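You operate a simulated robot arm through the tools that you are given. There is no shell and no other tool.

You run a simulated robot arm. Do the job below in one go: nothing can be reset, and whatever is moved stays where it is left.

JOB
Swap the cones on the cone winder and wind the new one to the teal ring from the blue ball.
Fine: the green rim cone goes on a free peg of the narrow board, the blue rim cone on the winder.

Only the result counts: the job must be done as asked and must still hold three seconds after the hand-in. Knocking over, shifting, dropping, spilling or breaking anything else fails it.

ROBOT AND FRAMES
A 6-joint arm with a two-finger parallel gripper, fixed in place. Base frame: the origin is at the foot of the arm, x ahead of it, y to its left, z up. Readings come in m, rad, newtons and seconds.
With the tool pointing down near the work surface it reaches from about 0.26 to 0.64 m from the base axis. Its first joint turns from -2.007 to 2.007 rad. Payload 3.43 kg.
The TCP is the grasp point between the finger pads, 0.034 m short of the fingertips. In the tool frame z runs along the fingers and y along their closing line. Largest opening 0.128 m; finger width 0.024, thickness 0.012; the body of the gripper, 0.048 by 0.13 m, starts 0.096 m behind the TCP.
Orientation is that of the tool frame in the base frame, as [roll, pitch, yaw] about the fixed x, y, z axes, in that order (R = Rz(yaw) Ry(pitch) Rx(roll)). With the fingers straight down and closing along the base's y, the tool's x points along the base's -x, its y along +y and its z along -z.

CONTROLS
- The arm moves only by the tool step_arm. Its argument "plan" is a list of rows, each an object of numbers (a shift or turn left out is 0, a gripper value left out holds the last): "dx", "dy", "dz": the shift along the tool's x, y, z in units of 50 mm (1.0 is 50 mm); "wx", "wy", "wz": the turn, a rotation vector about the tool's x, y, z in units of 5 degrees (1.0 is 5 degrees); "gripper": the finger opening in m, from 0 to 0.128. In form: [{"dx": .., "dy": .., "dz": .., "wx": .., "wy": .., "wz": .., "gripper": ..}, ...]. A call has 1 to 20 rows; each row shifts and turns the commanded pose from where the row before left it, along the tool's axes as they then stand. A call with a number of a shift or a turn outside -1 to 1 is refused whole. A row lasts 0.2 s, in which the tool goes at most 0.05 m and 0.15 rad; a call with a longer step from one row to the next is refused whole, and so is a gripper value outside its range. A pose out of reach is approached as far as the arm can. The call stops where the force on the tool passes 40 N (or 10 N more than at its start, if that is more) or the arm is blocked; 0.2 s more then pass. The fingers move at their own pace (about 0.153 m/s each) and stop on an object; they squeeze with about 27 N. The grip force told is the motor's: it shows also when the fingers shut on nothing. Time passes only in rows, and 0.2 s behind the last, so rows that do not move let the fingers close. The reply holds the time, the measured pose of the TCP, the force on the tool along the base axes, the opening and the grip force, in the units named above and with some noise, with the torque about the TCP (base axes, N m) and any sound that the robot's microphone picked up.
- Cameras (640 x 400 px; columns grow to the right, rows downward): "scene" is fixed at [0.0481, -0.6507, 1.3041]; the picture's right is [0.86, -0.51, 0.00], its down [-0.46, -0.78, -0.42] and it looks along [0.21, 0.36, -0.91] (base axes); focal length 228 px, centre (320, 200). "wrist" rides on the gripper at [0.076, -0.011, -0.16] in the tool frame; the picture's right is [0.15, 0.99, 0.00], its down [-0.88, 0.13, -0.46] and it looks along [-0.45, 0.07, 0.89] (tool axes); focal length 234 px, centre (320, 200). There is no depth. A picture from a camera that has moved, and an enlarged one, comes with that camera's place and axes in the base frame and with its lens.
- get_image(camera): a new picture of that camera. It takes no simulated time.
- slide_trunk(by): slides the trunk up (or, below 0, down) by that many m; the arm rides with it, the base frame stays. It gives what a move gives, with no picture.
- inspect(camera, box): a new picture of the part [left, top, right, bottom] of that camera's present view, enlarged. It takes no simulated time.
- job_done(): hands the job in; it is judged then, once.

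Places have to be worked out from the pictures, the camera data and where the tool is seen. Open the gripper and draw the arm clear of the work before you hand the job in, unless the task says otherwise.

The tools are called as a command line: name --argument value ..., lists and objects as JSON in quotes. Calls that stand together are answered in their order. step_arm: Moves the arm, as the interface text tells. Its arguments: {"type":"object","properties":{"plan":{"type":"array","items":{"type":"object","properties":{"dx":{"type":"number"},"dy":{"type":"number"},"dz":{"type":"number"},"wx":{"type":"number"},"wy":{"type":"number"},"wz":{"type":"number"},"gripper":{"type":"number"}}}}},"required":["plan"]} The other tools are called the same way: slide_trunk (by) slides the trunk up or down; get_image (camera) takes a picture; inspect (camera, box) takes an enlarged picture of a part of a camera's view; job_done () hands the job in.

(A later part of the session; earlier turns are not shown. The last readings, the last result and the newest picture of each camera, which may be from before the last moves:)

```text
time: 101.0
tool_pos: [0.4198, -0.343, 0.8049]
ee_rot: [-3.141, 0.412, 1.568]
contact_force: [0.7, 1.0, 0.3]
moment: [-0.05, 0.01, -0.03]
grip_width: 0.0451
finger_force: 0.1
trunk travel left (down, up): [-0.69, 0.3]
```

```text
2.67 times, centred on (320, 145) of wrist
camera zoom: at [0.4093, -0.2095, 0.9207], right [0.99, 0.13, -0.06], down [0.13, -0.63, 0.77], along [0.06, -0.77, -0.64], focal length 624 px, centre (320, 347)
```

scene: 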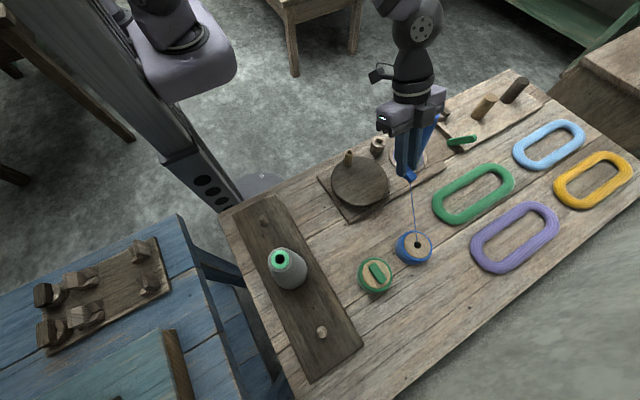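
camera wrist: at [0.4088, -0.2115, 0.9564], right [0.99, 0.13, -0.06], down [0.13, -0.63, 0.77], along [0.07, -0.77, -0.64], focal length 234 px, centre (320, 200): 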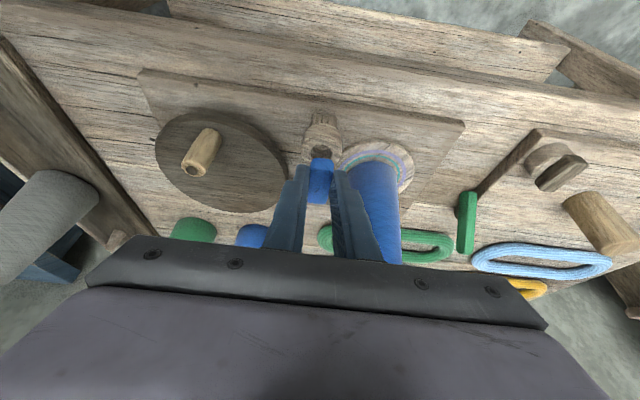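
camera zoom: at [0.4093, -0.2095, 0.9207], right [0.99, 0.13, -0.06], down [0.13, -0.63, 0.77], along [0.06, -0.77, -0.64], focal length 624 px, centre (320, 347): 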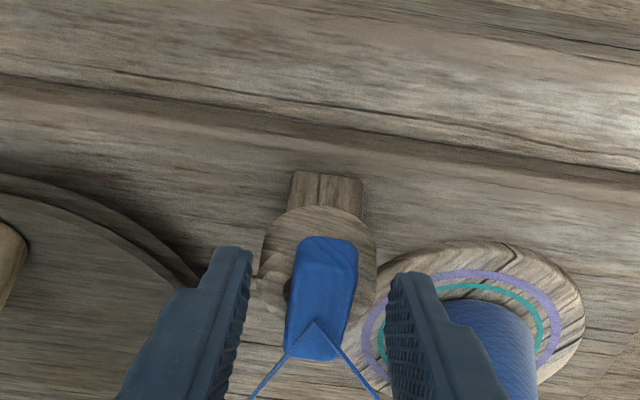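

The plug sits squarely in the socket with the yarn to the cone. I'll back off along the tool axis, then return the tool to vertical to work the crank.

step_arm --plan '[{"dz": -0.5}, {"dz": -0.8}, {"dz": -0.8}, {"wy": 1}, {"wy": 1}, {"wy": 1}, {"wy": 1}, {"wy": 0.72}, {}]'

get_image --camera "wrist"

get_image --camera "scene"

```text
time: 103.0
tool_pos: [0.421, -0.2995, 0.901]
ee_rot: [-3.141, -0.001, 1.569]
contact_force: [0.2, -0.2, -0.5]
moment: [-0.02, -0.02, -0.02]
grip_width: 0.045
finger_force: 0.1
trunk travel left (down, up): [-0.69, 0.3]
```

```text
taken
camera wrist: at [0.4098, -0.2246, 1.0611], right [0.99, 0.14, 0.0], down [0.13, -0.88, 0.45], along [0.07, -0.45, -0.89], focal length 234 px, centre (320, 200)
```

wrist: 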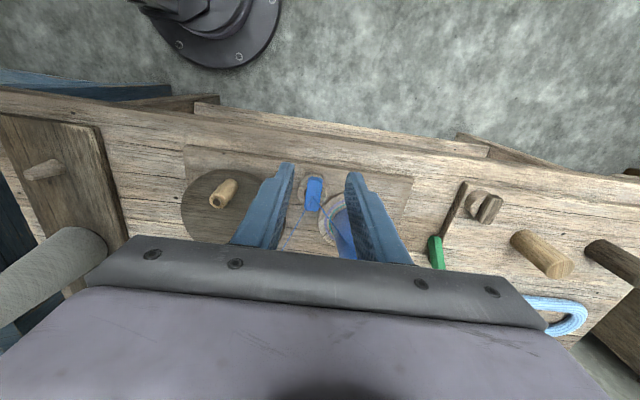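

```text
taken
```

scene: 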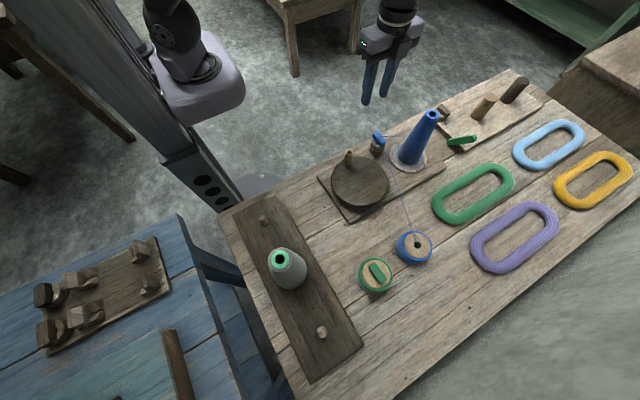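

Threading stays in place, and the tool is vertical. Zooming in on the crank disc and handle to get their geometry.

inspect --camera "wrist" --box '[160, 140, 300, 260]'

inspect --camera "scene" --box '[310, 135, 410, 230]'

```text
3.33 times, centred on (230, 200) of wrist
camera zoom: at [0.4098, -0.2246, 1.0611], right [0.99, 0.14, 0.0], down [0.13, -0.88, 0.45], along [0.07, -0.45, -0.89], focal length 781 px, centre (620, 200)
```

zoom: 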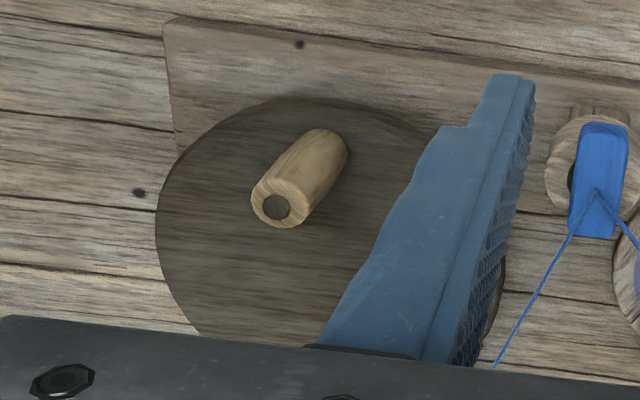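

```text
4.21 times, centred on (360, 182) of scene
camera zoom: at [0.0481, -0.6507, 1.3041], right [0.86, -0.51, 0.0], down [-0.46, -0.78, -0.42], along [0.21, 0.36, -0.91], focal length 960 px, centre (152, 274)
```

zoom: 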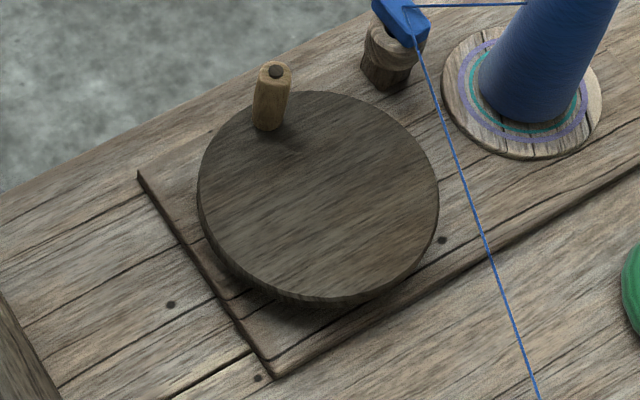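

The handle is at about (0.304,-0.374) with its top at z≈0.8075, the disc centre at (0.300,-0.437), and the crank radius about 63 mm. I'll move above the handle and check alignment.

step_arm --plan '[{"dx": -0.3715, "dy": -0.585, "dz": 0.15, "gripper": 0.06}, {"dx": -0.3715, "dy": -0.585, "dz": 0.15}, {"dx": -0.3715, "dy": -0.585, "dz": 0.15}, {"dx": -0.3715, "dy": -0.585, "dz": 0.15}, {}]'

inspect --camera "wrist" --box '[220, 60, 420, 260]'

inspect --camera "scene" --box '[310, 110, 410, 210]'

```text
time: 104.2
tool_pos: [0.3054, -0.3759, 0.8735]
ee_rot: [3.141, 0.001, 1.569]
contact_force: [0.0, -0.4, -0.5]
moment: [-0.01, 0.0, -0.01]
grip_width: 0.06
finger_force: 0.1
trunk travel left (down, up): [-0.69, 0.3]
```

```text
2.00 times, centred on (320, 160) of wrist
camera zoom: at [0.2936, -0.3021, 1.0342], right [0.99, 0.14, 0.0], down [0.13, -0.88, 0.46], along [0.07, -0.45, -0.89], focal length 468 px, centre (320, 280)
```

zoom: 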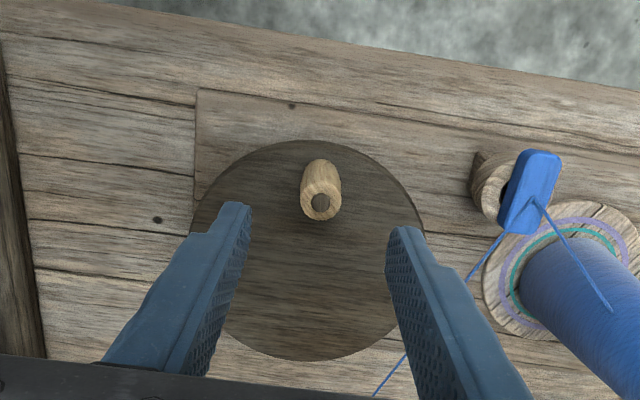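

```text
4.00 times, centred on (360, 160) of scene
camera zoom: at [0.0481, -0.6507, 1.3041], right [0.86, -0.51, 0.0], down [-0.46, -0.78, -0.42], along [0.21, 0.36, -0.91], focal length 912 px, centre (160, 360)
```

zoom: 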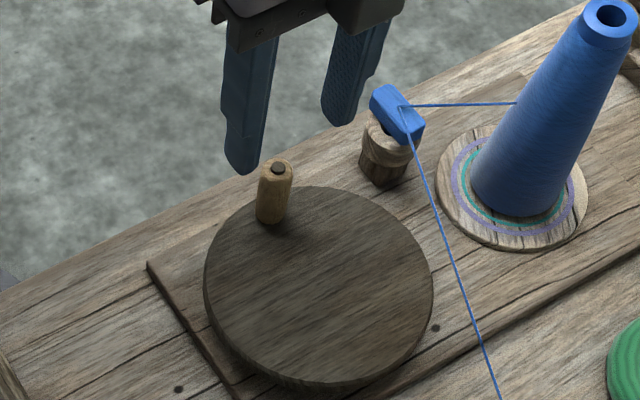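

The handle reads (0.3048,-0.3738) and the disc centre about (0.302,-0.436). I'll centre on the handle, descend so the fingertips stay about 8 mm above the disc, and close on the handle.

step_arm --plan '[{"dx": 0.04, "dy": -0.01}, {"dz": 0.5}, {"dz": 0.5}, {"dz": 0.55}, {}]'

inspect --camera "scene" --box '[310, 110, 410, 210]'

inspect --camera "wrist" --box '[220, 60, 420, 260]'

```text
time: 105.4
tool_pos: [0.3009, -0.3741, 0.7944]
ee_rot: [3.141, 0.0, 1.568]
contact_force: [-0.1, 0.6, 0.6]
moment: [0.03, 0.0, 0.0]
grip_width: 0.0601
finger_force: 0.1
trunk travel left (down, up): [-0.69, 0.3]
```

```text
4.00 times, centred on (360, 160) of scene
camera zoom: at [0.0481, -0.6507, 1.3041], right [0.86, -0.51, 0.0], down [-0.46, -0.78, -0.42], along [0.21, 0.36, -0.91], focal length 912 px, centre (160, 360)
```

zoom: 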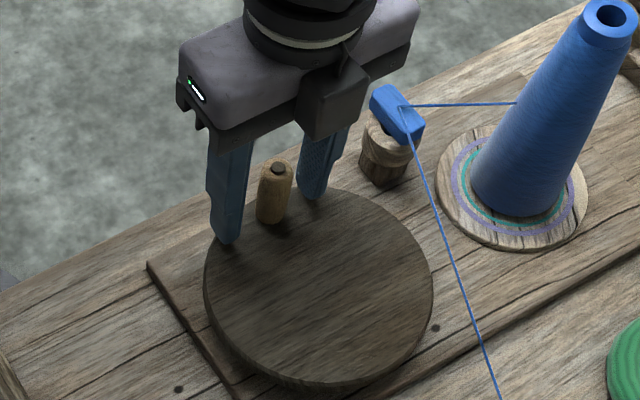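

```text
2.00 times, centred on (320, 160) of wrist
camera zoom: at [0.29, -0.2986, 0.9538], right [0.99, 0.14, 0.0], down [0.13, -0.88, 0.46], along [0.07, -0.45, -0.89], focal length 468 px, centre (320, 280)
```

zoom: 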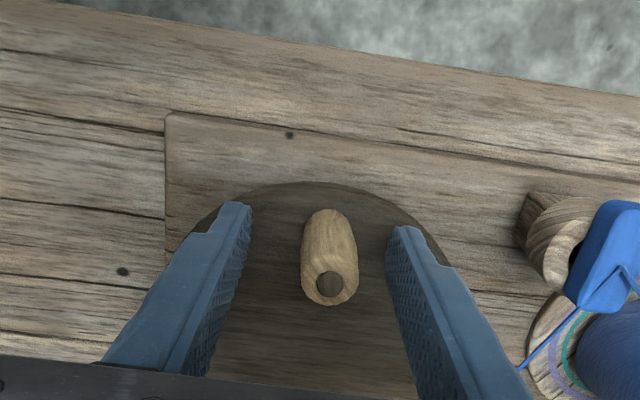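

The handle is about 4 mm toward +x from centre. I'll correct and close on it.

step_arm --plan '[{"dy": 0.07}, {}, {"gripper": 0.005}, {"gripper": 0.005}, {"gripper": 0.005}]'

get_image --camera "scene"

```text
time: 106.6
tool_pos: [0.305, -0.3732, 0.7939]
ee_rot: [-3.142, 0.002, 1.57]
contact_force: [0.7, -0.9, 1.2]
moment: [0.14, 0.67, 0.01]
grip_width: 0.0216
finger_force: 45.0
trunk travel left (down, up): [-0.69, 0.3]
```

```text
taken
```

scene: 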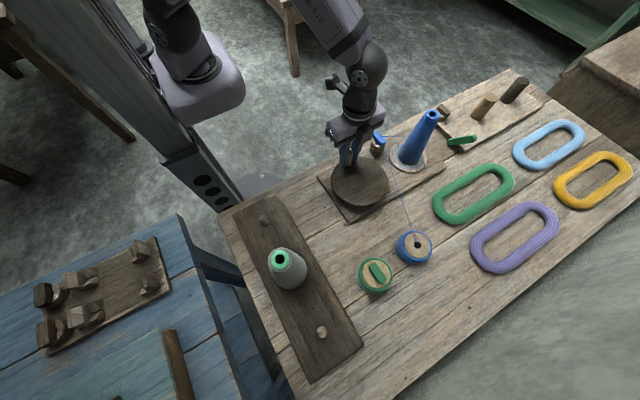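

The handle is gripped (21.6 mm). I'll first turn the crank a small 30° clockwise (seen from above) to feel the resistance and see the response.

step_arm --plan '[{"dx": -0.029, "dy": 0.161}, {"dx": -0.029, "dy": 0.161}, {"dx": -0.07, "dy": 0.149}, {"dx": -0.07, "dy": 0.149}, {}]'

inspect --camera "scene" --box '[310, 90, 460, 210]'

```text
time: 107.8
tool_pos: [0.3384, -0.3832, 0.7932]
ee_rot: [-3.141, 0.001, 1.57]
contact_force: [1.1, 1.7, 12.6]
moment: [1.39, 1.2, 0.0]
grip_width: 0.0218
finger_force: 44.5
trunk travel left (down, up): [-0.69, 0.3]
```

```text
3.33 times, centred on (385, 150) of scene
camera zoom: at [0.0481, -0.6507, 1.3041], right [0.86, -0.51, 0.0], down [-0.46, -0.78, -0.42], along [0.21, 0.36, -0.91], focal length 760 px, centre (103, 367)
```

zoom: 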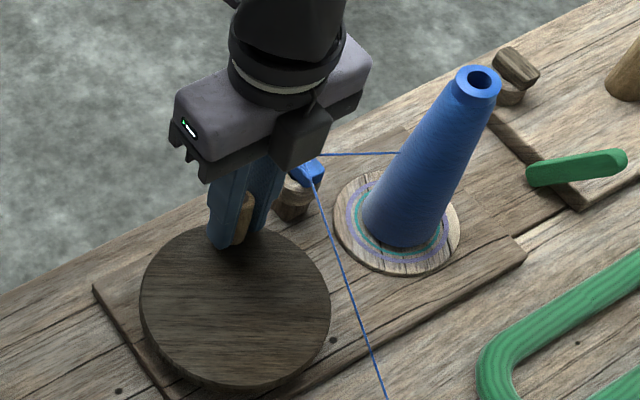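

The crank turns easily. I'll check the plate and cone for rotation or yarn growth.

inspect --camera "scene" --box '[380, 105, 450, 180]'

```text
5.33 times, centred on (415, 142) of scene
camera zoom: at [0.0481, -0.6507, 1.3041], right [0.86, -0.51, 0.0], down [-0.46, -0.78, -0.42], along [0.21, 0.36, -0.91], focal length 1216 px, centre (-187, 507)
```

zoom: 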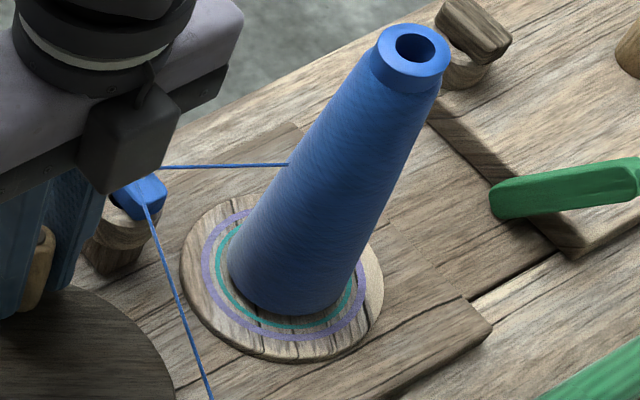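

No visible change yet. I'll continue clockwise another 90° in 15° steps, raising 2 mm to avoid rubbing the disc, and check forces and the cone.

step_arm --plan '[{"dx": -0.212, "dy": 0.251, "dz": -0.05}, {"dx": -0.27, "dy": 0.187}, {"dx": -0.309, "dy": 0.111}, {"dx": -0.327, "dy": 0.028}, {"dx": -0.323, "dy": -0.058}, {"dx": -0.297, "dy": -0.14}, {}]'

inspect --camera "scene" --box '[320, 90, 460, 220]'

```text
time: 109.4
tool_pos: [0.3569, -0.4708, 0.7939]
ee_rot: [-3.14, 0.001, 1.569]
contact_force: [1.5, -2.4, -9.9]
moment: [-1.44, -1.14, -0.02]
grip_width: 0.0216
finger_force: 44.9
trunk travel left (down, up): [-0.69, 0.3]
```

```text
3.08 times, centred on (390, 155) of scene
camera zoom: at [0.0481, -0.6507, 1.3041], right [0.86, -0.51, 0.0], down [-0.46, -0.78, -0.42], along [0.21, 0.36, -0.91], focal length 702 px, centre (105, 338)
```

zoom: 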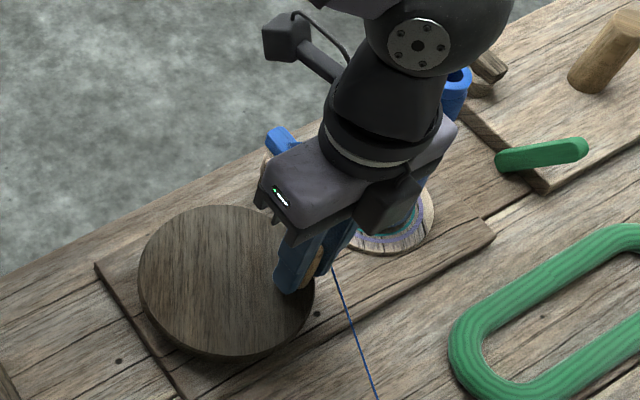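

Lateral forces are small, so the circle is well estimated. I'll complete the first full turn and then look at the cone.

step_arm --plan '[{"dx": -0.251, "dy": -0.212, "dz": 0.025}, {"dx": -0.187, "dy": -0.27}, {"dx": -0.111, "dy": -0.309}, {"dx": -0.028, "dy": -0.327}, {"dx": 0.058, "dy": -0.323}, {"dx": 0.14, "dy": -0.297}, {"dx": 0.212, "dy": -0.251}, {"dx": 0.27, "dy": -0.187}, {"dx": 0.309, "dy": -0.111}, {}]'

inspect --camera "scene" --box '[380, 105, 450, 180]'

get_image --camera "scene"

```text
time: 111.6
tool_pos: [0.2441, -0.4496, 0.793]
ee_rot: [-3.14, 0.0, 1.568]
contact_force: [5.1, 1.5, -9.4]
moment: [-0.84, -0.92, 0.02]
grip_width: 0.0214
finger_force: 45.4
trunk travel left (down, up): [-0.69, 0.3]
```

```text
5.33 times, centred on (415, 142) of scene
camera zoom: at [0.0481, -0.6507, 1.3041], right [0.86, -0.51, 0.0], down [-0.46, -0.78, -0.42], along [0.21, 0.36, -0.91], focal length 1216 px, centre (-187, 507)
```

zoom: 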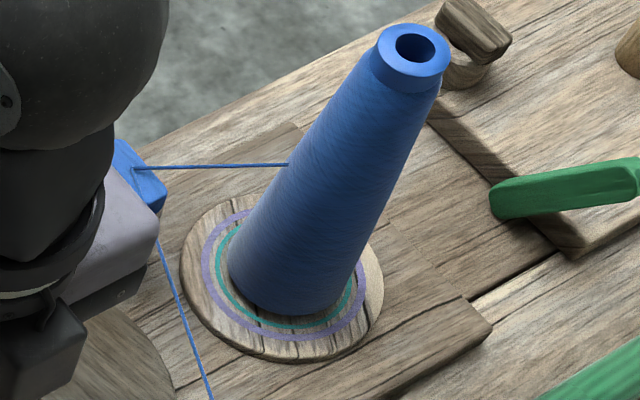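

```text
taken
```

scene: 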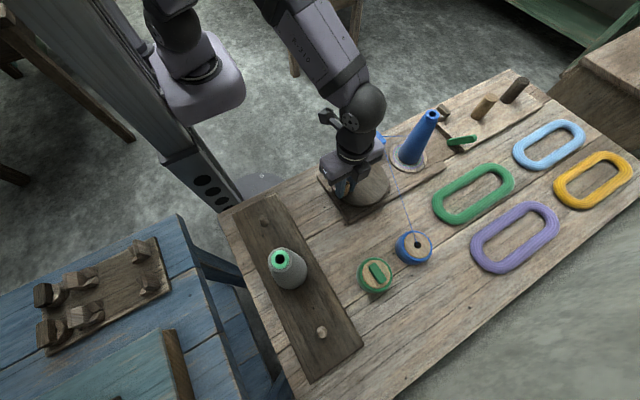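

No clear growth after about 255° clockwise. I'll take a very close reference view of the cone base against the teal ring, finish the turn, and compare.

inspect --camera "scene" --box '[388, 140, 428, 175]'

step_arm --plan '[{"dx": 0.327, "dy": -0.028}, {"dx": 0.323, "dy": 0.058}, {"dx": 0.297, "dy": 0.14}, {"dx": 0.251, "dy": 0.212}, {"dx": 0.187, "dy": 0.27}, {"dx": 0.111, "dy": 0.309}, {"dx": 0.028, "dy": 0.327}, {"dx": -0.058, "dy": 0.323}, {}]'

inspect --camera "scene" --box '[388, 140, 428, 175]'

```text
11.43 times, centred on (408, 158) of scene
camera zoom: at [0.0481, -0.6507, 1.3041], right [0.86, -0.51, 0.0], down [-0.46, -0.78, -0.42], along [0.21, 0.36, -0.91], focal length 2606 px, centre (-686, 686)
```

zoom: 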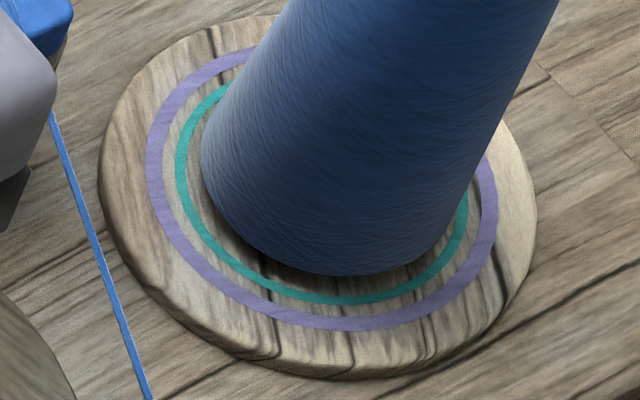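

```text
time: 113.6
tool_pos: [0.322, -0.3766, 0.7933]
ee_rot: [-3.14, -0.001, 1.569]
contact_force: [-5.6, -14.2, -3.7]
moment: [-0.05, -0.62, 0.0]
grip_width: 0.0215
finger_force: 44.7
trunk travel left (down, up): [-0.69, 0.3]
```

```text
11.43 times, centred on (408, 158) of scene
camera zoom: at [0.0481, -0.6507, 1.3041], right [0.86, -0.51, 0.0], down [-0.46, -0.78, -0.42], along [0.21, 0.36, -0.91], focal length 2606 px, centre (-686, 686)
```

zoom: 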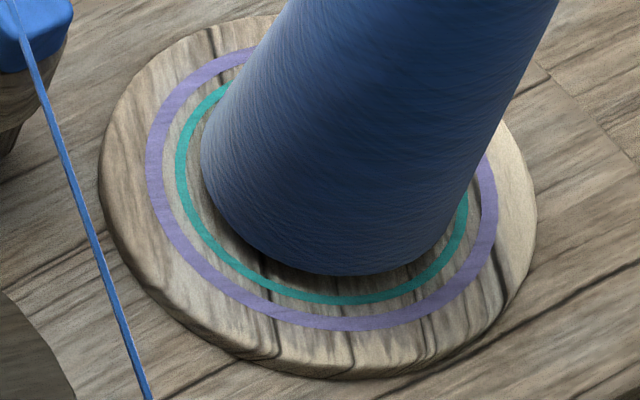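

Turning clockwise changes nothing: same edge, no plate motion. I'll reverse and turn counter-clockwise 90°, also trimming the circle 1.5 mm toward -y, and compare the same view.

step_arm --plan '[{"dx": 0.028, "dy": -0.323}, {"dx": -0.028, "dy": -0.327}, {"dx": -0.111, "dy": -0.309}, {"dx": -0.187, "dy": -0.27}, {"dx": -0.251, "dy": -0.212}, {"dx": -0.297, "dy": -0.14}, {}]'

inspect --camera "scene" --box '[388, 140, 428, 175]'

```text
time: 115.2
tool_pos: [0.2448, -0.4198, 0.7932]
ee_rot: [-3.141, 0.0, 1.571]
contact_force: [13.4, -2.5, -2.0]
moment: [1.3, 0.85, 0.01]
grip_width: 0.0214
finger_force: 45.1
trunk travel left (down, up): [-0.69, 0.3]
```

```text
11.43 times, centred on (408, 158) of scene
camera zoom: at [0.0481, -0.6507, 1.3041], right [0.86, -0.51, 0.0], down [-0.46, -0.78, -0.42], along [0.21, 0.36, -0.91], focal length 2606 px, centre (-686, 686)
```

zoom: 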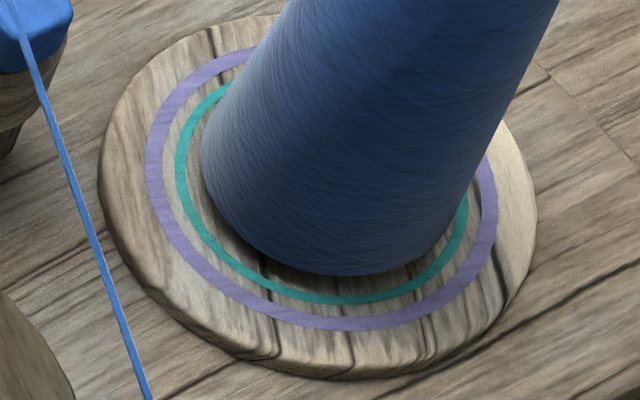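

The strand texture on the cone seems to have shifted this time. I refit the crank circle from the measured points: centre (0.3043,-0.435), R 0.0619. Continuing counter-clockwise about 180° with the refined circle.

step_arm --plan '[{"dx": -0.326, "dy": 0.0}, {"dx": -0.32, "dy": 0.046}, {"dx": -0.297, "dy": 0.127}, {"dx": -0.254, "dy": 0.2}, {"dx": -0.194, "dy": 0.259}, {"dx": -0.12, "dy": 0.3}, {"dx": -0.038, "dy": 0.321}, {"dx": 0.046, "dy": 0.32}, {"dx": 0.127, "dy": 0.297}, {"dx": 0.2, "dy": 0.254}, {"dx": 0.259, "dy": 0.194}, {"dx": 0.3, "dy": 0.12}, {}]'

inspect --camera "scene" --box '[388, 140, 428, 175]'

```text
time: 118.0
tool_pos: [0.3653, -0.4479, 0.7931]
ee_rot: [-3.14, -0.004, 1.568]
contact_force: [-1.9, 0.5, 1.2]
moment: [-0.45, -1.1, 0.02]
grip_width: 0.0214
finger_force: 44.9
trunk travel left (down, up): [-0.69, 0.3]
```

```text
11.43 times, centred on (408, 158) of scene
camera zoom: at [0.0481, -0.6507, 1.3041], right [0.86, -0.51, 0.0], down [-0.46, -0.78, -0.42], along [0.21, 0.36, -0.91], focal length 2606 px, centre (-686, 686)
```

zoom: 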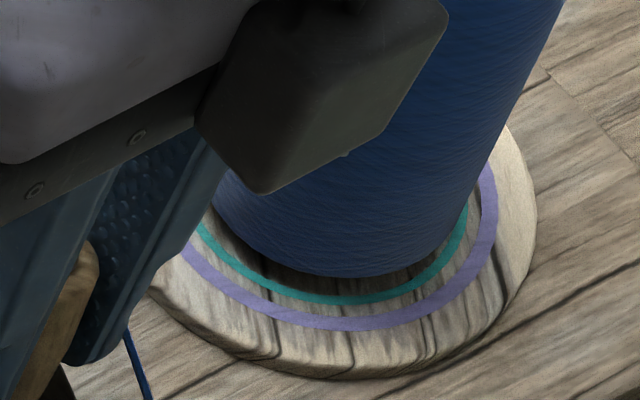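

Counter-clockwise is winding: the cone's upper-right outline has moved outward (558→566 px) and the base edge a touch. Continuing another 120°, then measuring with a clear view.

step_arm --plan '[{"dx": 0.321, "dy": 0.038}, {"dx": 0.32, "dy": -0.046}, {"dx": 0.297, "dy": -0.127}, {"dx": 0.254, "dy": -0.2}, {"dx": 0.194, "dy": -0.259}, {"dx": 0.12, "dy": -0.3}, {"dx": 0.038, "dy": -0.321}, {"dx": -0.046, "dy": -0.32}, {"dx": -0.127, "dy": -0.297}, {"dx": -0.2, "dy": -0.254}, {}]'

inspect --camera "scene" --box '[388, 140, 428, 175]'

inspect --camera "scene" --box '[380, 105, 450, 180]'

```text
time: 120.4
tool_pos: [0.2623, -0.3906, 0.7927]
ee_rot: [-3.141, 0.002, 1.568]
contact_force: [4.6, -4.4, 11.8]
moment: [-1.16, 1.03, 0.02]
grip_width: 0.0218
finger_force: 45.1
trunk travel left (down, up): [-0.69, 0.3]
```

```text
11.43 times, centred on (408, 158) of scene
camera zoom: at [0.0481, -0.6507, 1.3041], right [0.86, -0.51, 0.0], down [-0.46, -0.78, -0.42], along [0.21, 0.36, -0.91], focal length 2606 px, centre (-686, 686)
```

zoom: 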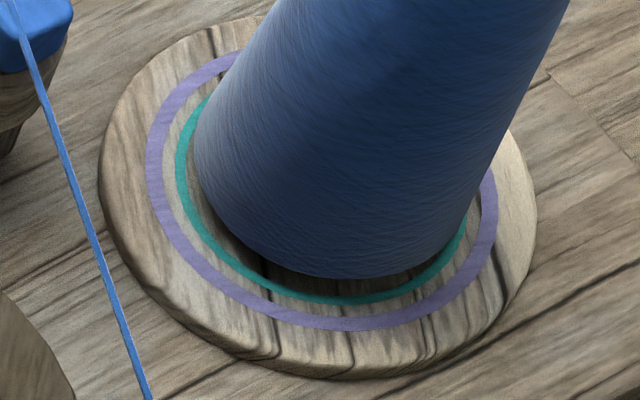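

```text
5.33 times, centred on (415, 142) of scene
camera zoom: at [0.0481, -0.6507, 1.3041], right [0.86, -0.51, 0.0], down [-0.46, -0.78, -0.42], along [0.21, 0.36, -0.91], focal length 1216 px, centre (-187, 507)
```

zoom: 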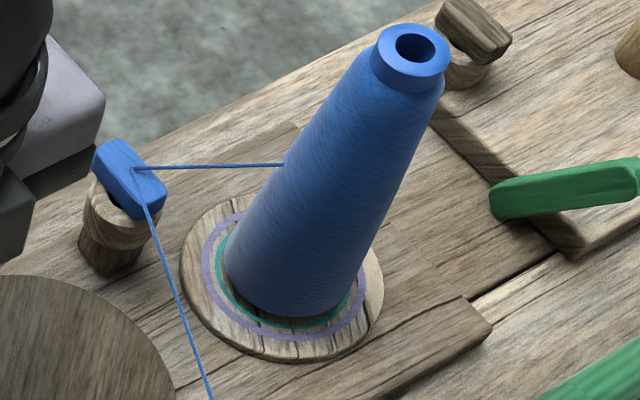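

Counter-clockwise clearly winds: the yarn's left edge moved 201→194 px, growing toward the teal ring. My projection estimate gives a teal ring of r≈0.0356–0.0391 m and a yarn base of about 0.036 m. I'll zoom further for exact edges.

inspect --camera "scene" --box '[390, 146, 410, 162]'

inspect --camera "scene" --box '[402, 158, 422, 174]'

inspect --camera "scene" --box '[412, 148, 432, 164]'

```text
16.00 times, centred on (400, 154) of scene
camera zoom: at [0.0481, -0.6507, 1.3041], right [0.86, -0.51, 0.0], down [-0.46, -0.78, -0.42], along [0.21, 0.36, -0.91], focal length 3648 px, centre (-960, 936)
```

zoom: 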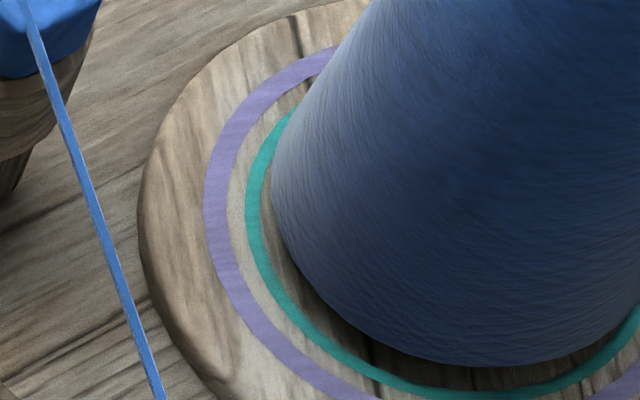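

```text
16.00 times, centred on (412, 166) of scene
camera zoom: at [0.0481, -0.6507, 1.3041], right [0.86, -0.51, 0.0], down [-0.46, -0.78, -0.42], along [0.21, 0.36, -0.91], focal length 3648 px, centre (-1152, 744)
```

zoom: 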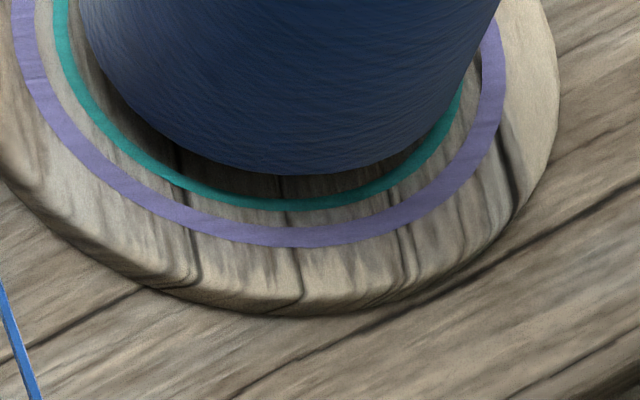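

```text
16.00 times, centred on (422, 156) of scene
camera zoom: at [0.0481, -0.6507, 1.3041], right [0.86, -0.51, 0.0], down [-0.46, -0.78, -0.42], along [0.21, 0.36, -0.91], focal length 3648 px, centre (-1312, 904)
```

zoom: 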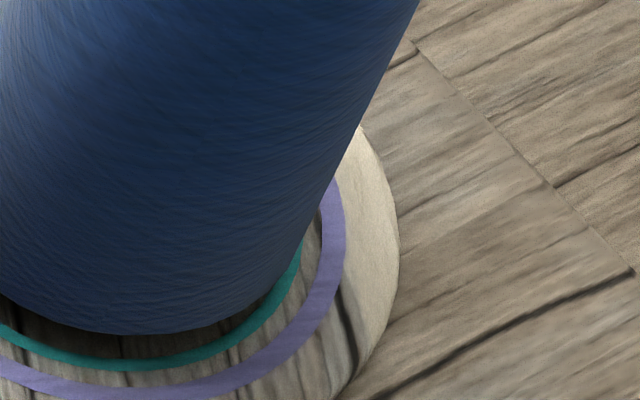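

Precise edges give a yarn radius of about 0.0366 against a teal band of 0.0357–0.0390 (middle 0.0373), growing about 1.6 mm per turn. So only about 0.4 turn is left. I'll go 75° more, then measure again.

step_arm --plan '[{"dx": -0.259, "dy": -0.194}, {"dx": -0.3, "dy": -0.12}, {"dx": -0.321, "dy": -0.038}, {"dx": -0.32, "dy": 0.046}, {"dx": -0.297, "dy": 0.127}, {}]'

inspect --camera "scene" --box '[390, 146, 410, 162]'

inspect --camera "scene" --box '[402, 158, 422, 174]'

```text
time: 121.8
tool_pos: [0.2511, -0.465, 0.7944]
ee_rot: [-3.141, 0.0, 1.57]
contact_force: [-5.3, -4.6, 7.2]
moment: [0.61, 0.63, 0.04]
grip_width: 0.0216
finger_force: 44.9
trunk travel left (down, up): [-0.69, 0.3]
```

```text
16.00 times, centred on (400, 154) of scene
camera zoom: at [0.0481, -0.6507, 1.3041], right [0.86, -0.51, 0.0], down [-0.46, -0.78, -0.42], along [0.21, 0.36, -0.91], focal length 3648 px, centre (-960, 936)
```

zoom: 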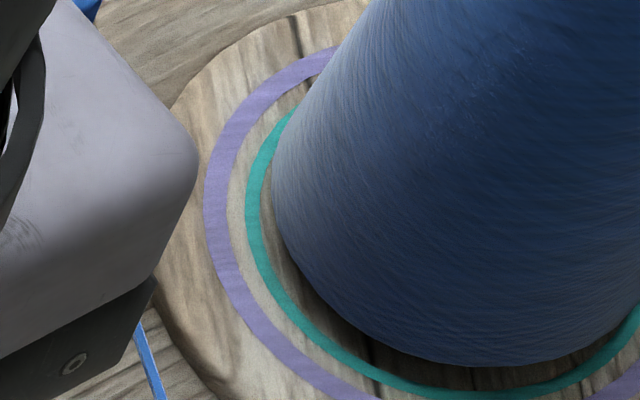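

```text
16.00 times, centred on (412, 166) of scene
camera zoom: at [0.0481, -0.6507, 1.3041], right [0.86, -0.51, 0.0], down [-0.46, -0.78, -0.42], along [0.21, 0.36, -0.91], focal length 3648 px, centre (-1152, 744)
```

zoom: 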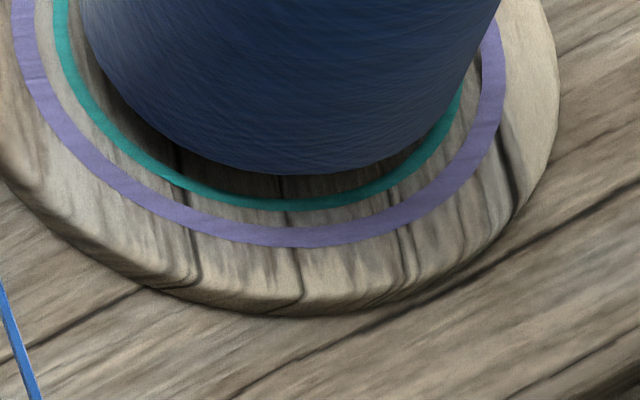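

No obvious growth in this last 75°, so the yarn may update in steps. I'll continue another 90° and re-measure from a clear view.

step_arm --plan '[{"dx": -0.254, "dy": 0.2}, {"dx": -0.194, "dy": 0.259}, {"dx": -0.12, "dy": 0.3}, {"dx": -0.038, "dy": 0.321}, {"dx": 0.046, "dy": 0.32}, {"dx": 0.127, "dy": 0.297}, {}]'

inspect --camera "scene" --box '[390, 146, 410, 162]'

inspect --camera "scene" --box '[402, 158, 422, 174]'

inspect --camera "scene" --box '[412, 148, 432, 164]'

```text
time: 123.4
tool_pos: [0.3381, -0.4876, 0.794]
ee_rot: [3.141, -0.004, 1.568]
contact_force: [4.5, -6.5, -5.0]
moment: [-0.43, 0.76, 0.02]
grip_width: 0.0217
finger_force: 45.0
trunk travel left (down, up): [-0.69, 0.3]
```

```text
16.00 times, centred on (400, 154) of scene
camera zoom: at [0.0481, -0.6507, 1.3041], right [0.86, -0.51, 0.0], down [-0.46, -0.78, -0.42], along [0.21, 0.36, -0.91], focal length 3648 px, centre (-960, 936)
```

zoom: 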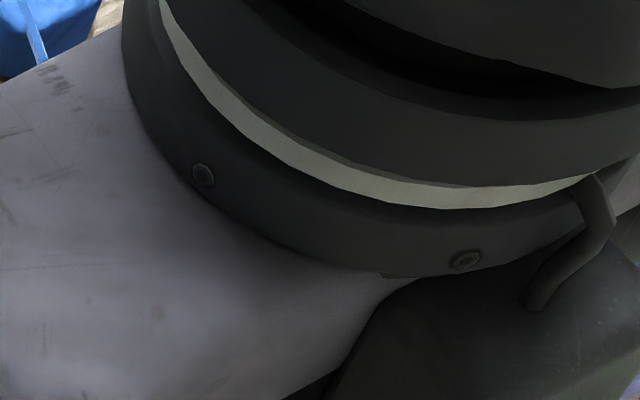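

```text
16.00 times, centred on (412, 166) of scene
camera zoom: at [0.0481, -0.6507, 1.3041], right [0.86, -0.51, 0.0], down [-0.46, -0.78, -0.42], along [0.21, 0.36, -0.91], focal length 3648 px, centre (-1152, 744)
```

zoom: 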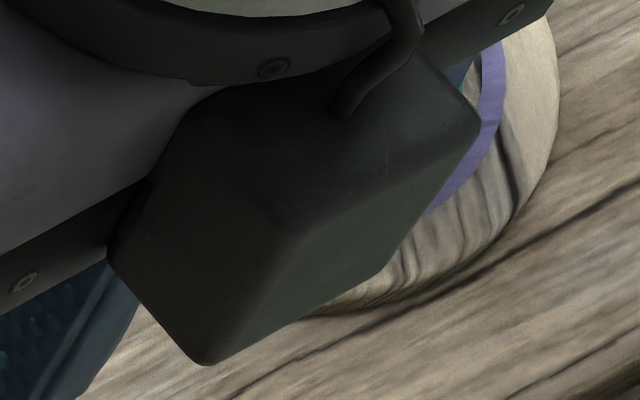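

```text
16.00 times, centred on (422, 156) of scene
camera zoom: at [0.0481, -0.6507, 1.3041], right [0.86, -0.51, 0.0], down [-0.46, -0.78, -0.42], along [0.21, 0.36, -0.91], focal length 3648 px, centre (-1312, 904)
```

zoom: 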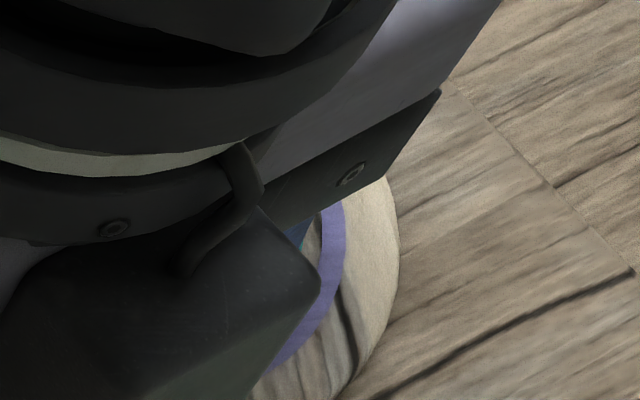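

The hand blocks the scene view at this angle, so I'll look with the wrist camera instead.

get_image --camera "wrist"

```text
taken
camera wrist: at [0.3271, -0.4125, 0.9541], right [0.99, 0.14, 0.0], down [0.13, -0.88, 0.45], along [0.07, -0.45, -0.89], focal length 234 px, centre (320, 200)
```

wrist: 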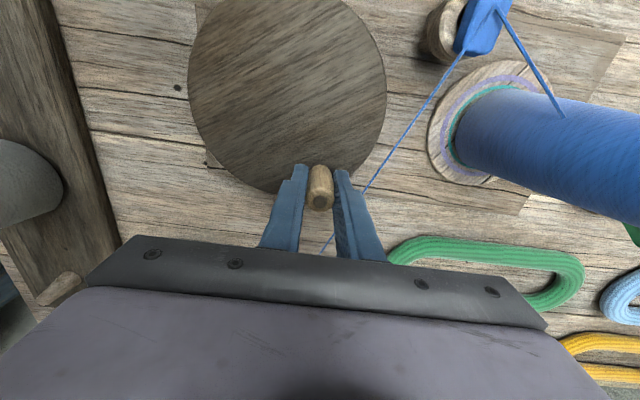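

The wrist camera has a good view of the plate. Zooming in on the yarn edge and rings.

inspect --camera "wrist" --box '[420, 50, 560, 200]'

```text
2.67 times, centred on (490, 125) of wrist
camera zoom: at [0.3271, -0.4125, 0.9541], right [0.99, 0.14, 0.0], down [0.13, -0.88, 0.45], along [0.07, -0.45, -0.89], focal length 624 px, centre (-133, 400)
```

zoom: 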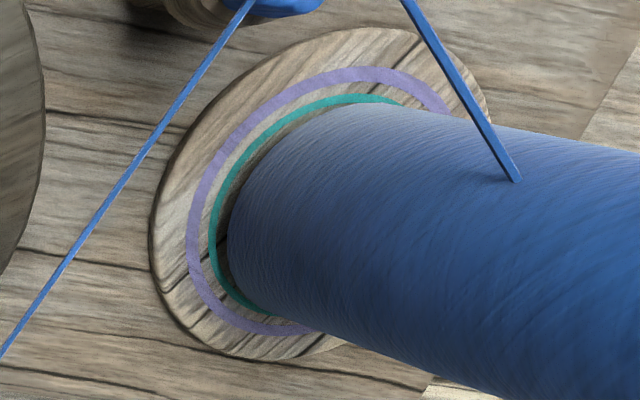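

From this side the yarn edge is close to the teal ring, but height parallax matters. I'll release the handle, rise, and get a straight-down view of the plate to judge precisely.

step_arm --plan '[{"gripper": 0.03}, {"gripper": 0.06}, {"gripper": 0.06}, {"dz": -0.6}, {"dz": -0.8}, {"dz": -0.8}, {"dz": -0.8}, {}]'

get_image --camera "scene"

get_image --camera "wrist"

```text
time: 125.2
tool_pos: [0.3382, -0.4853, 0.9462]
ee_rot: [3.141, 0.0, 1.57]
contact_force: [-1.0, -0.5, -0.3]
moment: [0.03, 0.01, 0.01]
grip_width: 0.0597
finger_force: 0.0
trunk travel left (down, up): [-0.69, 0.3]
```

```text
taken
```

scene: 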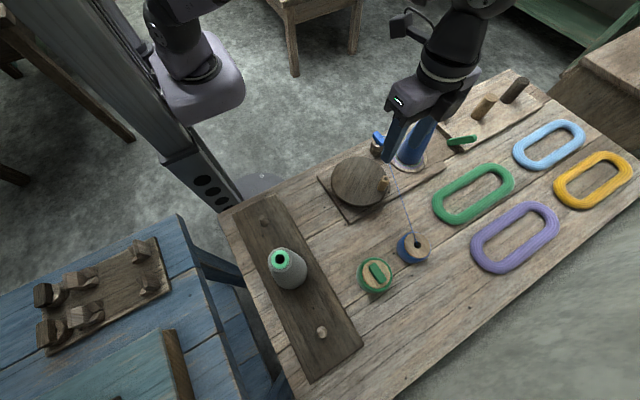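

```text
taken
camera wrist: at [0.3269, -0.411, 1.1053], right [0.99, 0.14, 0.0], down [0.13, -0.88, 0.46], along [0.07, -0.45, -0.89], focal length 234 px, centre (320, 200)
```

wrist: 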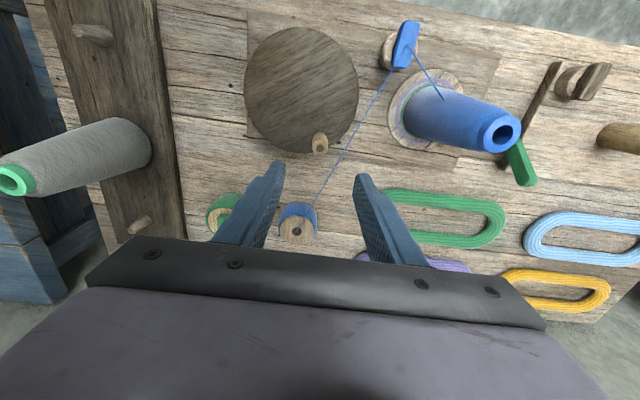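

I'll raise the trunk and go back above the cone with heading -41°, where the wrist camera looks almost straight down on the robot-side yarn edge, so parallax is small.

slide_trunk --by 0.2

step_arm --plan '[{"wz": -1}, {"wz": -1}, {"wz": -1}, {"wz": -1}, {"wz": -1}, {"wz": -1}, {"wz": -1}, {"wz": -1}, {"wz": -1}, {"wz": -0.8}, {"dz": 0.7}, {"dz": 0.7}, {"dz": 0.7}, {}]'

```text
time: 127.4
tool_pos: [0.339, -0.4853, 1.1447]
ee_rot: [3.14, 0.0, 1.569]
contact_force: [0.7, 0.5, -0.9]
moment: [0.01, 0.01, 0.01]
grip_width: 0.0601
finger_force: 0.0
trunk travel left (down, up): [-0.89, 0.1]
```

```text
time: 130.4
tool_pos: [0.3377, -0.4823, 1.0402]
ee_rot: [3.141, 0.001, 2.425]
contact_force: [1.0, 0.1, -0.2]
moment: [-0.04, -0.02, -0.04]
grip_width: 0.06
finger_force: 0.1
trunk travel left (down, up): [-0.89, 0.1]
```

step_arm --plan '[{"dx": -0.34, "dy": 0.707, "dz": 0.1}, {"dx": -0.34, "dy": 0.707, "dz": 0.1}, {"dx": -0.34, "dy": 0.707, "dz": 0.1}, {"dx": -0.34, "dy": 0.707, "dz": 0.1}, {}]'

get_image --camera "wrist"

inspect --camera "scene" --box '[388, 140, 428, 175]'

```text
time: 131.6
tool_pos: [0.4823, -0.4234, 1.0233]
ee_rot: [-3.141, -0.001, 2.423]
contact_force: [0.6, 0.1, 0.5]
moment: [-0.01, -0.02, 0.02]
grip_width: 0.06
finger_force: 0.1
trunk travel left (down, up): [-0.89, 0.1]
```

```text
taken
camera wrist: at [0.4179, -0.3827, 1.1831], right [0.54, 0.84, 0.0], down [0.75, -0.48, 0.46], along [0.38, -0.25, -0.89], focal length 234 px, centre (320, 200)
```

wrist: 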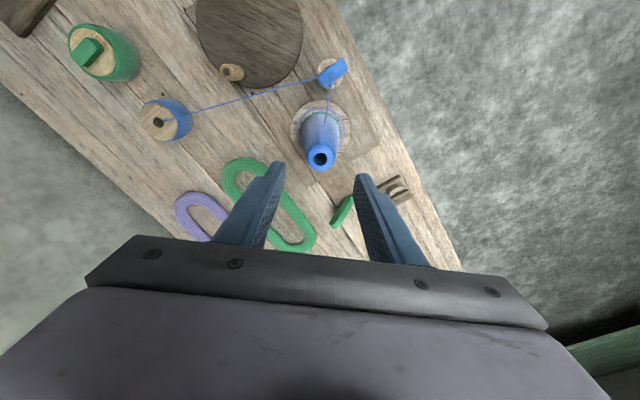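

```text
11.43 times, centred on (408, 158) of scene
camera zoom: at [0.0481, -0.6507, 1.3041], right [0.86, -0.51, 0.0], down [-0.46, -0.78, -0.42], along [0.21, 0.36, -0.91], focal length 2606 px, centre (-686, 686)
```

zoom: 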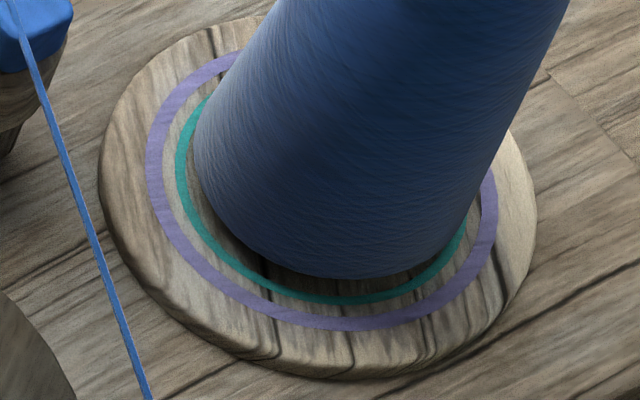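

Compared at the same zoom, the yarn edge (195, 279 px) is unchanged since 165° ago, so the growth seems to be stepwise or stalled. I'll check the plug, the yarn path, and the ball.

inspect --camera "scene" --box '[340, 120, 430, 210]'

inspect --camera "scene" --box '[385, 220, 445, 280]'

inspect --camera "wrist" --box '[270, 50, 380, 180]'

```text
4.44 times, centred on (385, 165) of scene
camera zoom: at [0.0481, -0.6507, 1.3041], right [0.86, -0.51, 0.0], down [-0.46, -0.78, -0.42], along [0.21, 0.36, -0.91], focal length 1013 px, centre (31, 356)
```

zoom: 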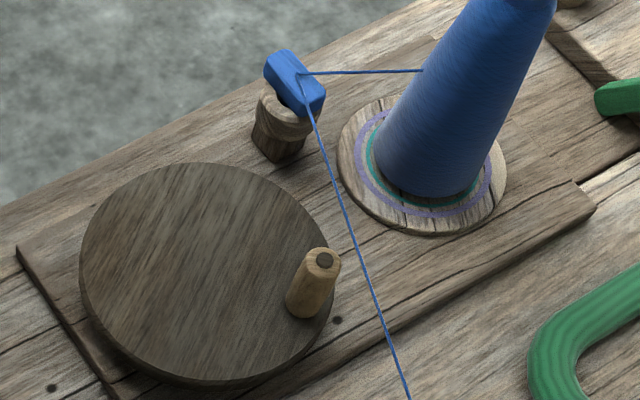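

```text
6.67 times, centred on (415, 250) of scene
camera zoom: at [0.0481, -0.6507, 1.3041], right [0.86, -0.51, 0.0], down [-0.46, -0.78, -0.42], along [0.21, 0.36, -0.91], focal length 1520 px, centre (-313, -133)
```

zoom: 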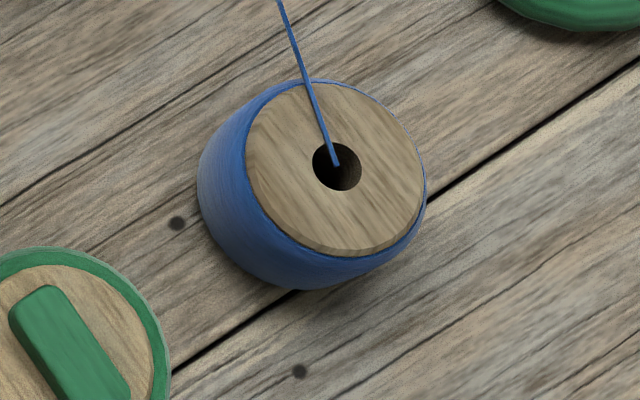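

```text
3.08 times, centred on (325, 115) of wrist
camera zoom: at [0.4179, -0.3827, 1.1831], right [0.54, 0.84, 0.0], down [0.75, -0.48, 0.46], along [0.38, -0.25, -0.89], focal length 720 px, centre (305, 462)
```

zoom: 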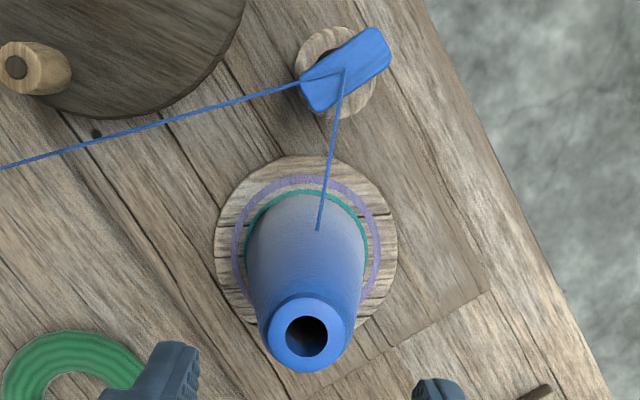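

The blue ball has visibly shrunk, so yarn really is moving over. I'll zoom in on the near yarn edge against the teal ring in this almost top-down view.

inspect --camera "wrist" --box '[298, 95, 358, 145]'

inspect --camera "wrist" --box '[310, 100, 340, 125]'

```text
8.00 times, centred on (328, 120) of wrist
camera zoom: at [0.4179, -0.3827, 1.1831], right [0.54, 0.84, 0.0], down [0.75, -0.48, 0.46], along [0.38, -0.25, -0.89], focal length 1873 px, centre (256, 840)
```

zoom: 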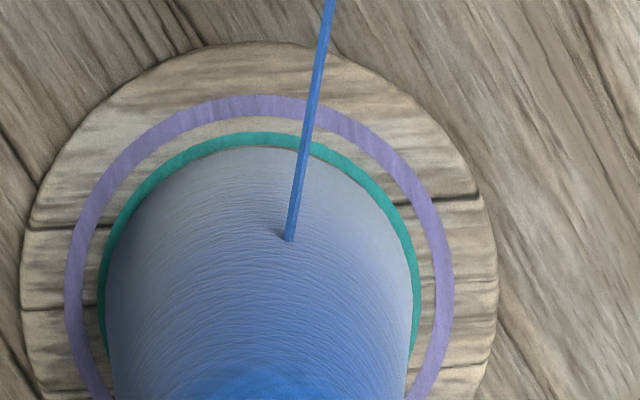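

```text
16.00 times, centred on (325, 112) of wrist
camera zoom: at [0.4179, -0.3827, 1.1831], right [0.54, 0.84, 0.0], down [0.75, -0.48, 0.46], along [0.38, -0.25, -0.89], focal length 3747 px, centre (240, 1600)
```

zoom: 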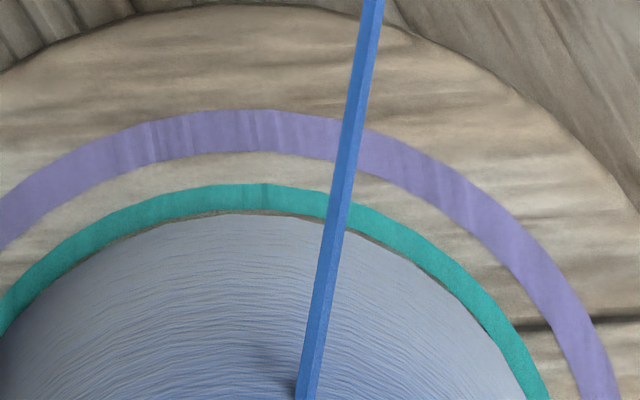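

In this near-vertical view the yarn edge just touches the teal ring's inner edge (r≈0.0355), so a bit more winding is needed to sit on the ring. I'll go back to the handle, now at about (0.336,-0.488).

step_arm --plan '[{"dx": 0.34, "dy": -0.717}, {"dx": 0.34, "dy": -0.717}, {"dx": 0.34, "dy": -0.717}, {"dx": 0.34, "dy": -0.717}, {"wz": 1}, {"wz": 1}, {"wz": 1}, {"wz": 1}, {"wz": 1}, {"wz": 1}, {"wz": 1}, {"wz": 1}, {"wz": 1}, {"wz": 0.8}, {}]'

slide_trunk --by -0.14

inspect --camera "wrist" --box '[220, 60, 420, 260]'

```text
time: 134.8
tool_pos: [0.3375, -0.4886, 1.019]
ee_rot: [3.141, -0.001, 1.566]
contact_force: [0.0, 0.6, -0.5]
moment: [0.01, 0.0, 0.01]
grip_width: 0.06
finger_force: 0.1
trunk travel left (down, up): [-0.89, 0.1]
```

```text
time: 136.5
tool_pos: [0.3376, -0.488, 0.879]
ee_rot: [-3.14, 0.002, 1.571]
contact_force: [0.1, -0.5, -0.4]
moment: [0.0, 0.02, -0.01]
grip_width: 0.06
finger_force: 0.1
trunk travel left (down, up): [-0.75, 0.24]
```

```text
2.00 times, centred on (320, 160) of wrist
camera zoom: at [0.3258, -0.4134, 1.0395], right [0.99, 0.14, 0.0], down [0.13, -0.88, 0.46], along [0.07, -0.45, -0.89], focal length 468 px, centre (320, 280)
```

zoom: 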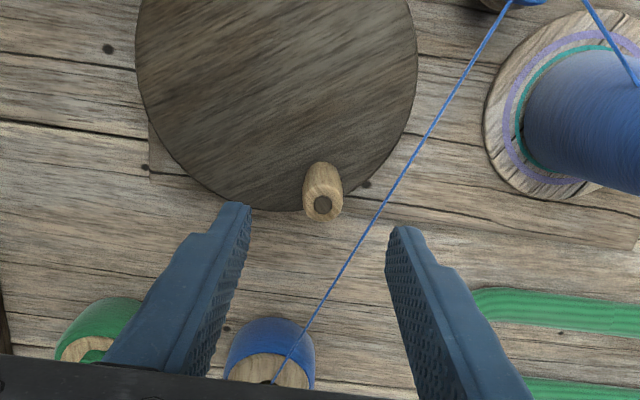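

The handle is right under the TCP. I'll narrow the opening to 38 mm to stay clear of the yarn, descend, and close again.

step_arm --plan '[{"gripper": 0.038}, {"gripper": 0.038}, {"dz": 0.5}, {"dz": 0.3}, {}]'

inspect --camera "wrist" --box '[250, 100, 390, 230]'

```text
time: 137.7
tool_pos: [0.3379, -0.4877, 0.8382]
ee_rot: [3.141, 0.001, 1.57]
contact_force: [0.5, -1.1, 0.8]
moment: [-0.01, 0.0, 0.01]
grip_width: 0.038
finger_force: 0.0
trunk travel left (down, up): [-0.75, 0.24]
```

```text
3.08 times, centred on (320, 165) of wrist
camera zoom: at [0.326, -0.4131, 0.9988], right [0.99, 0.14, 0.0], down [0.13, -0.88, 0.46], along [0.07, -0.45, -0.89], focal length 720 px, centre (320, 308)
```

zoom: 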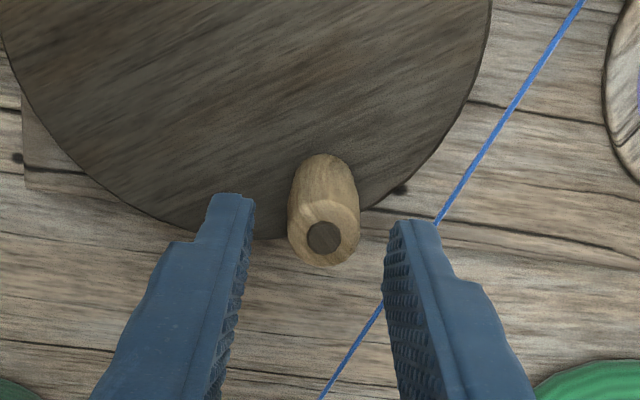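

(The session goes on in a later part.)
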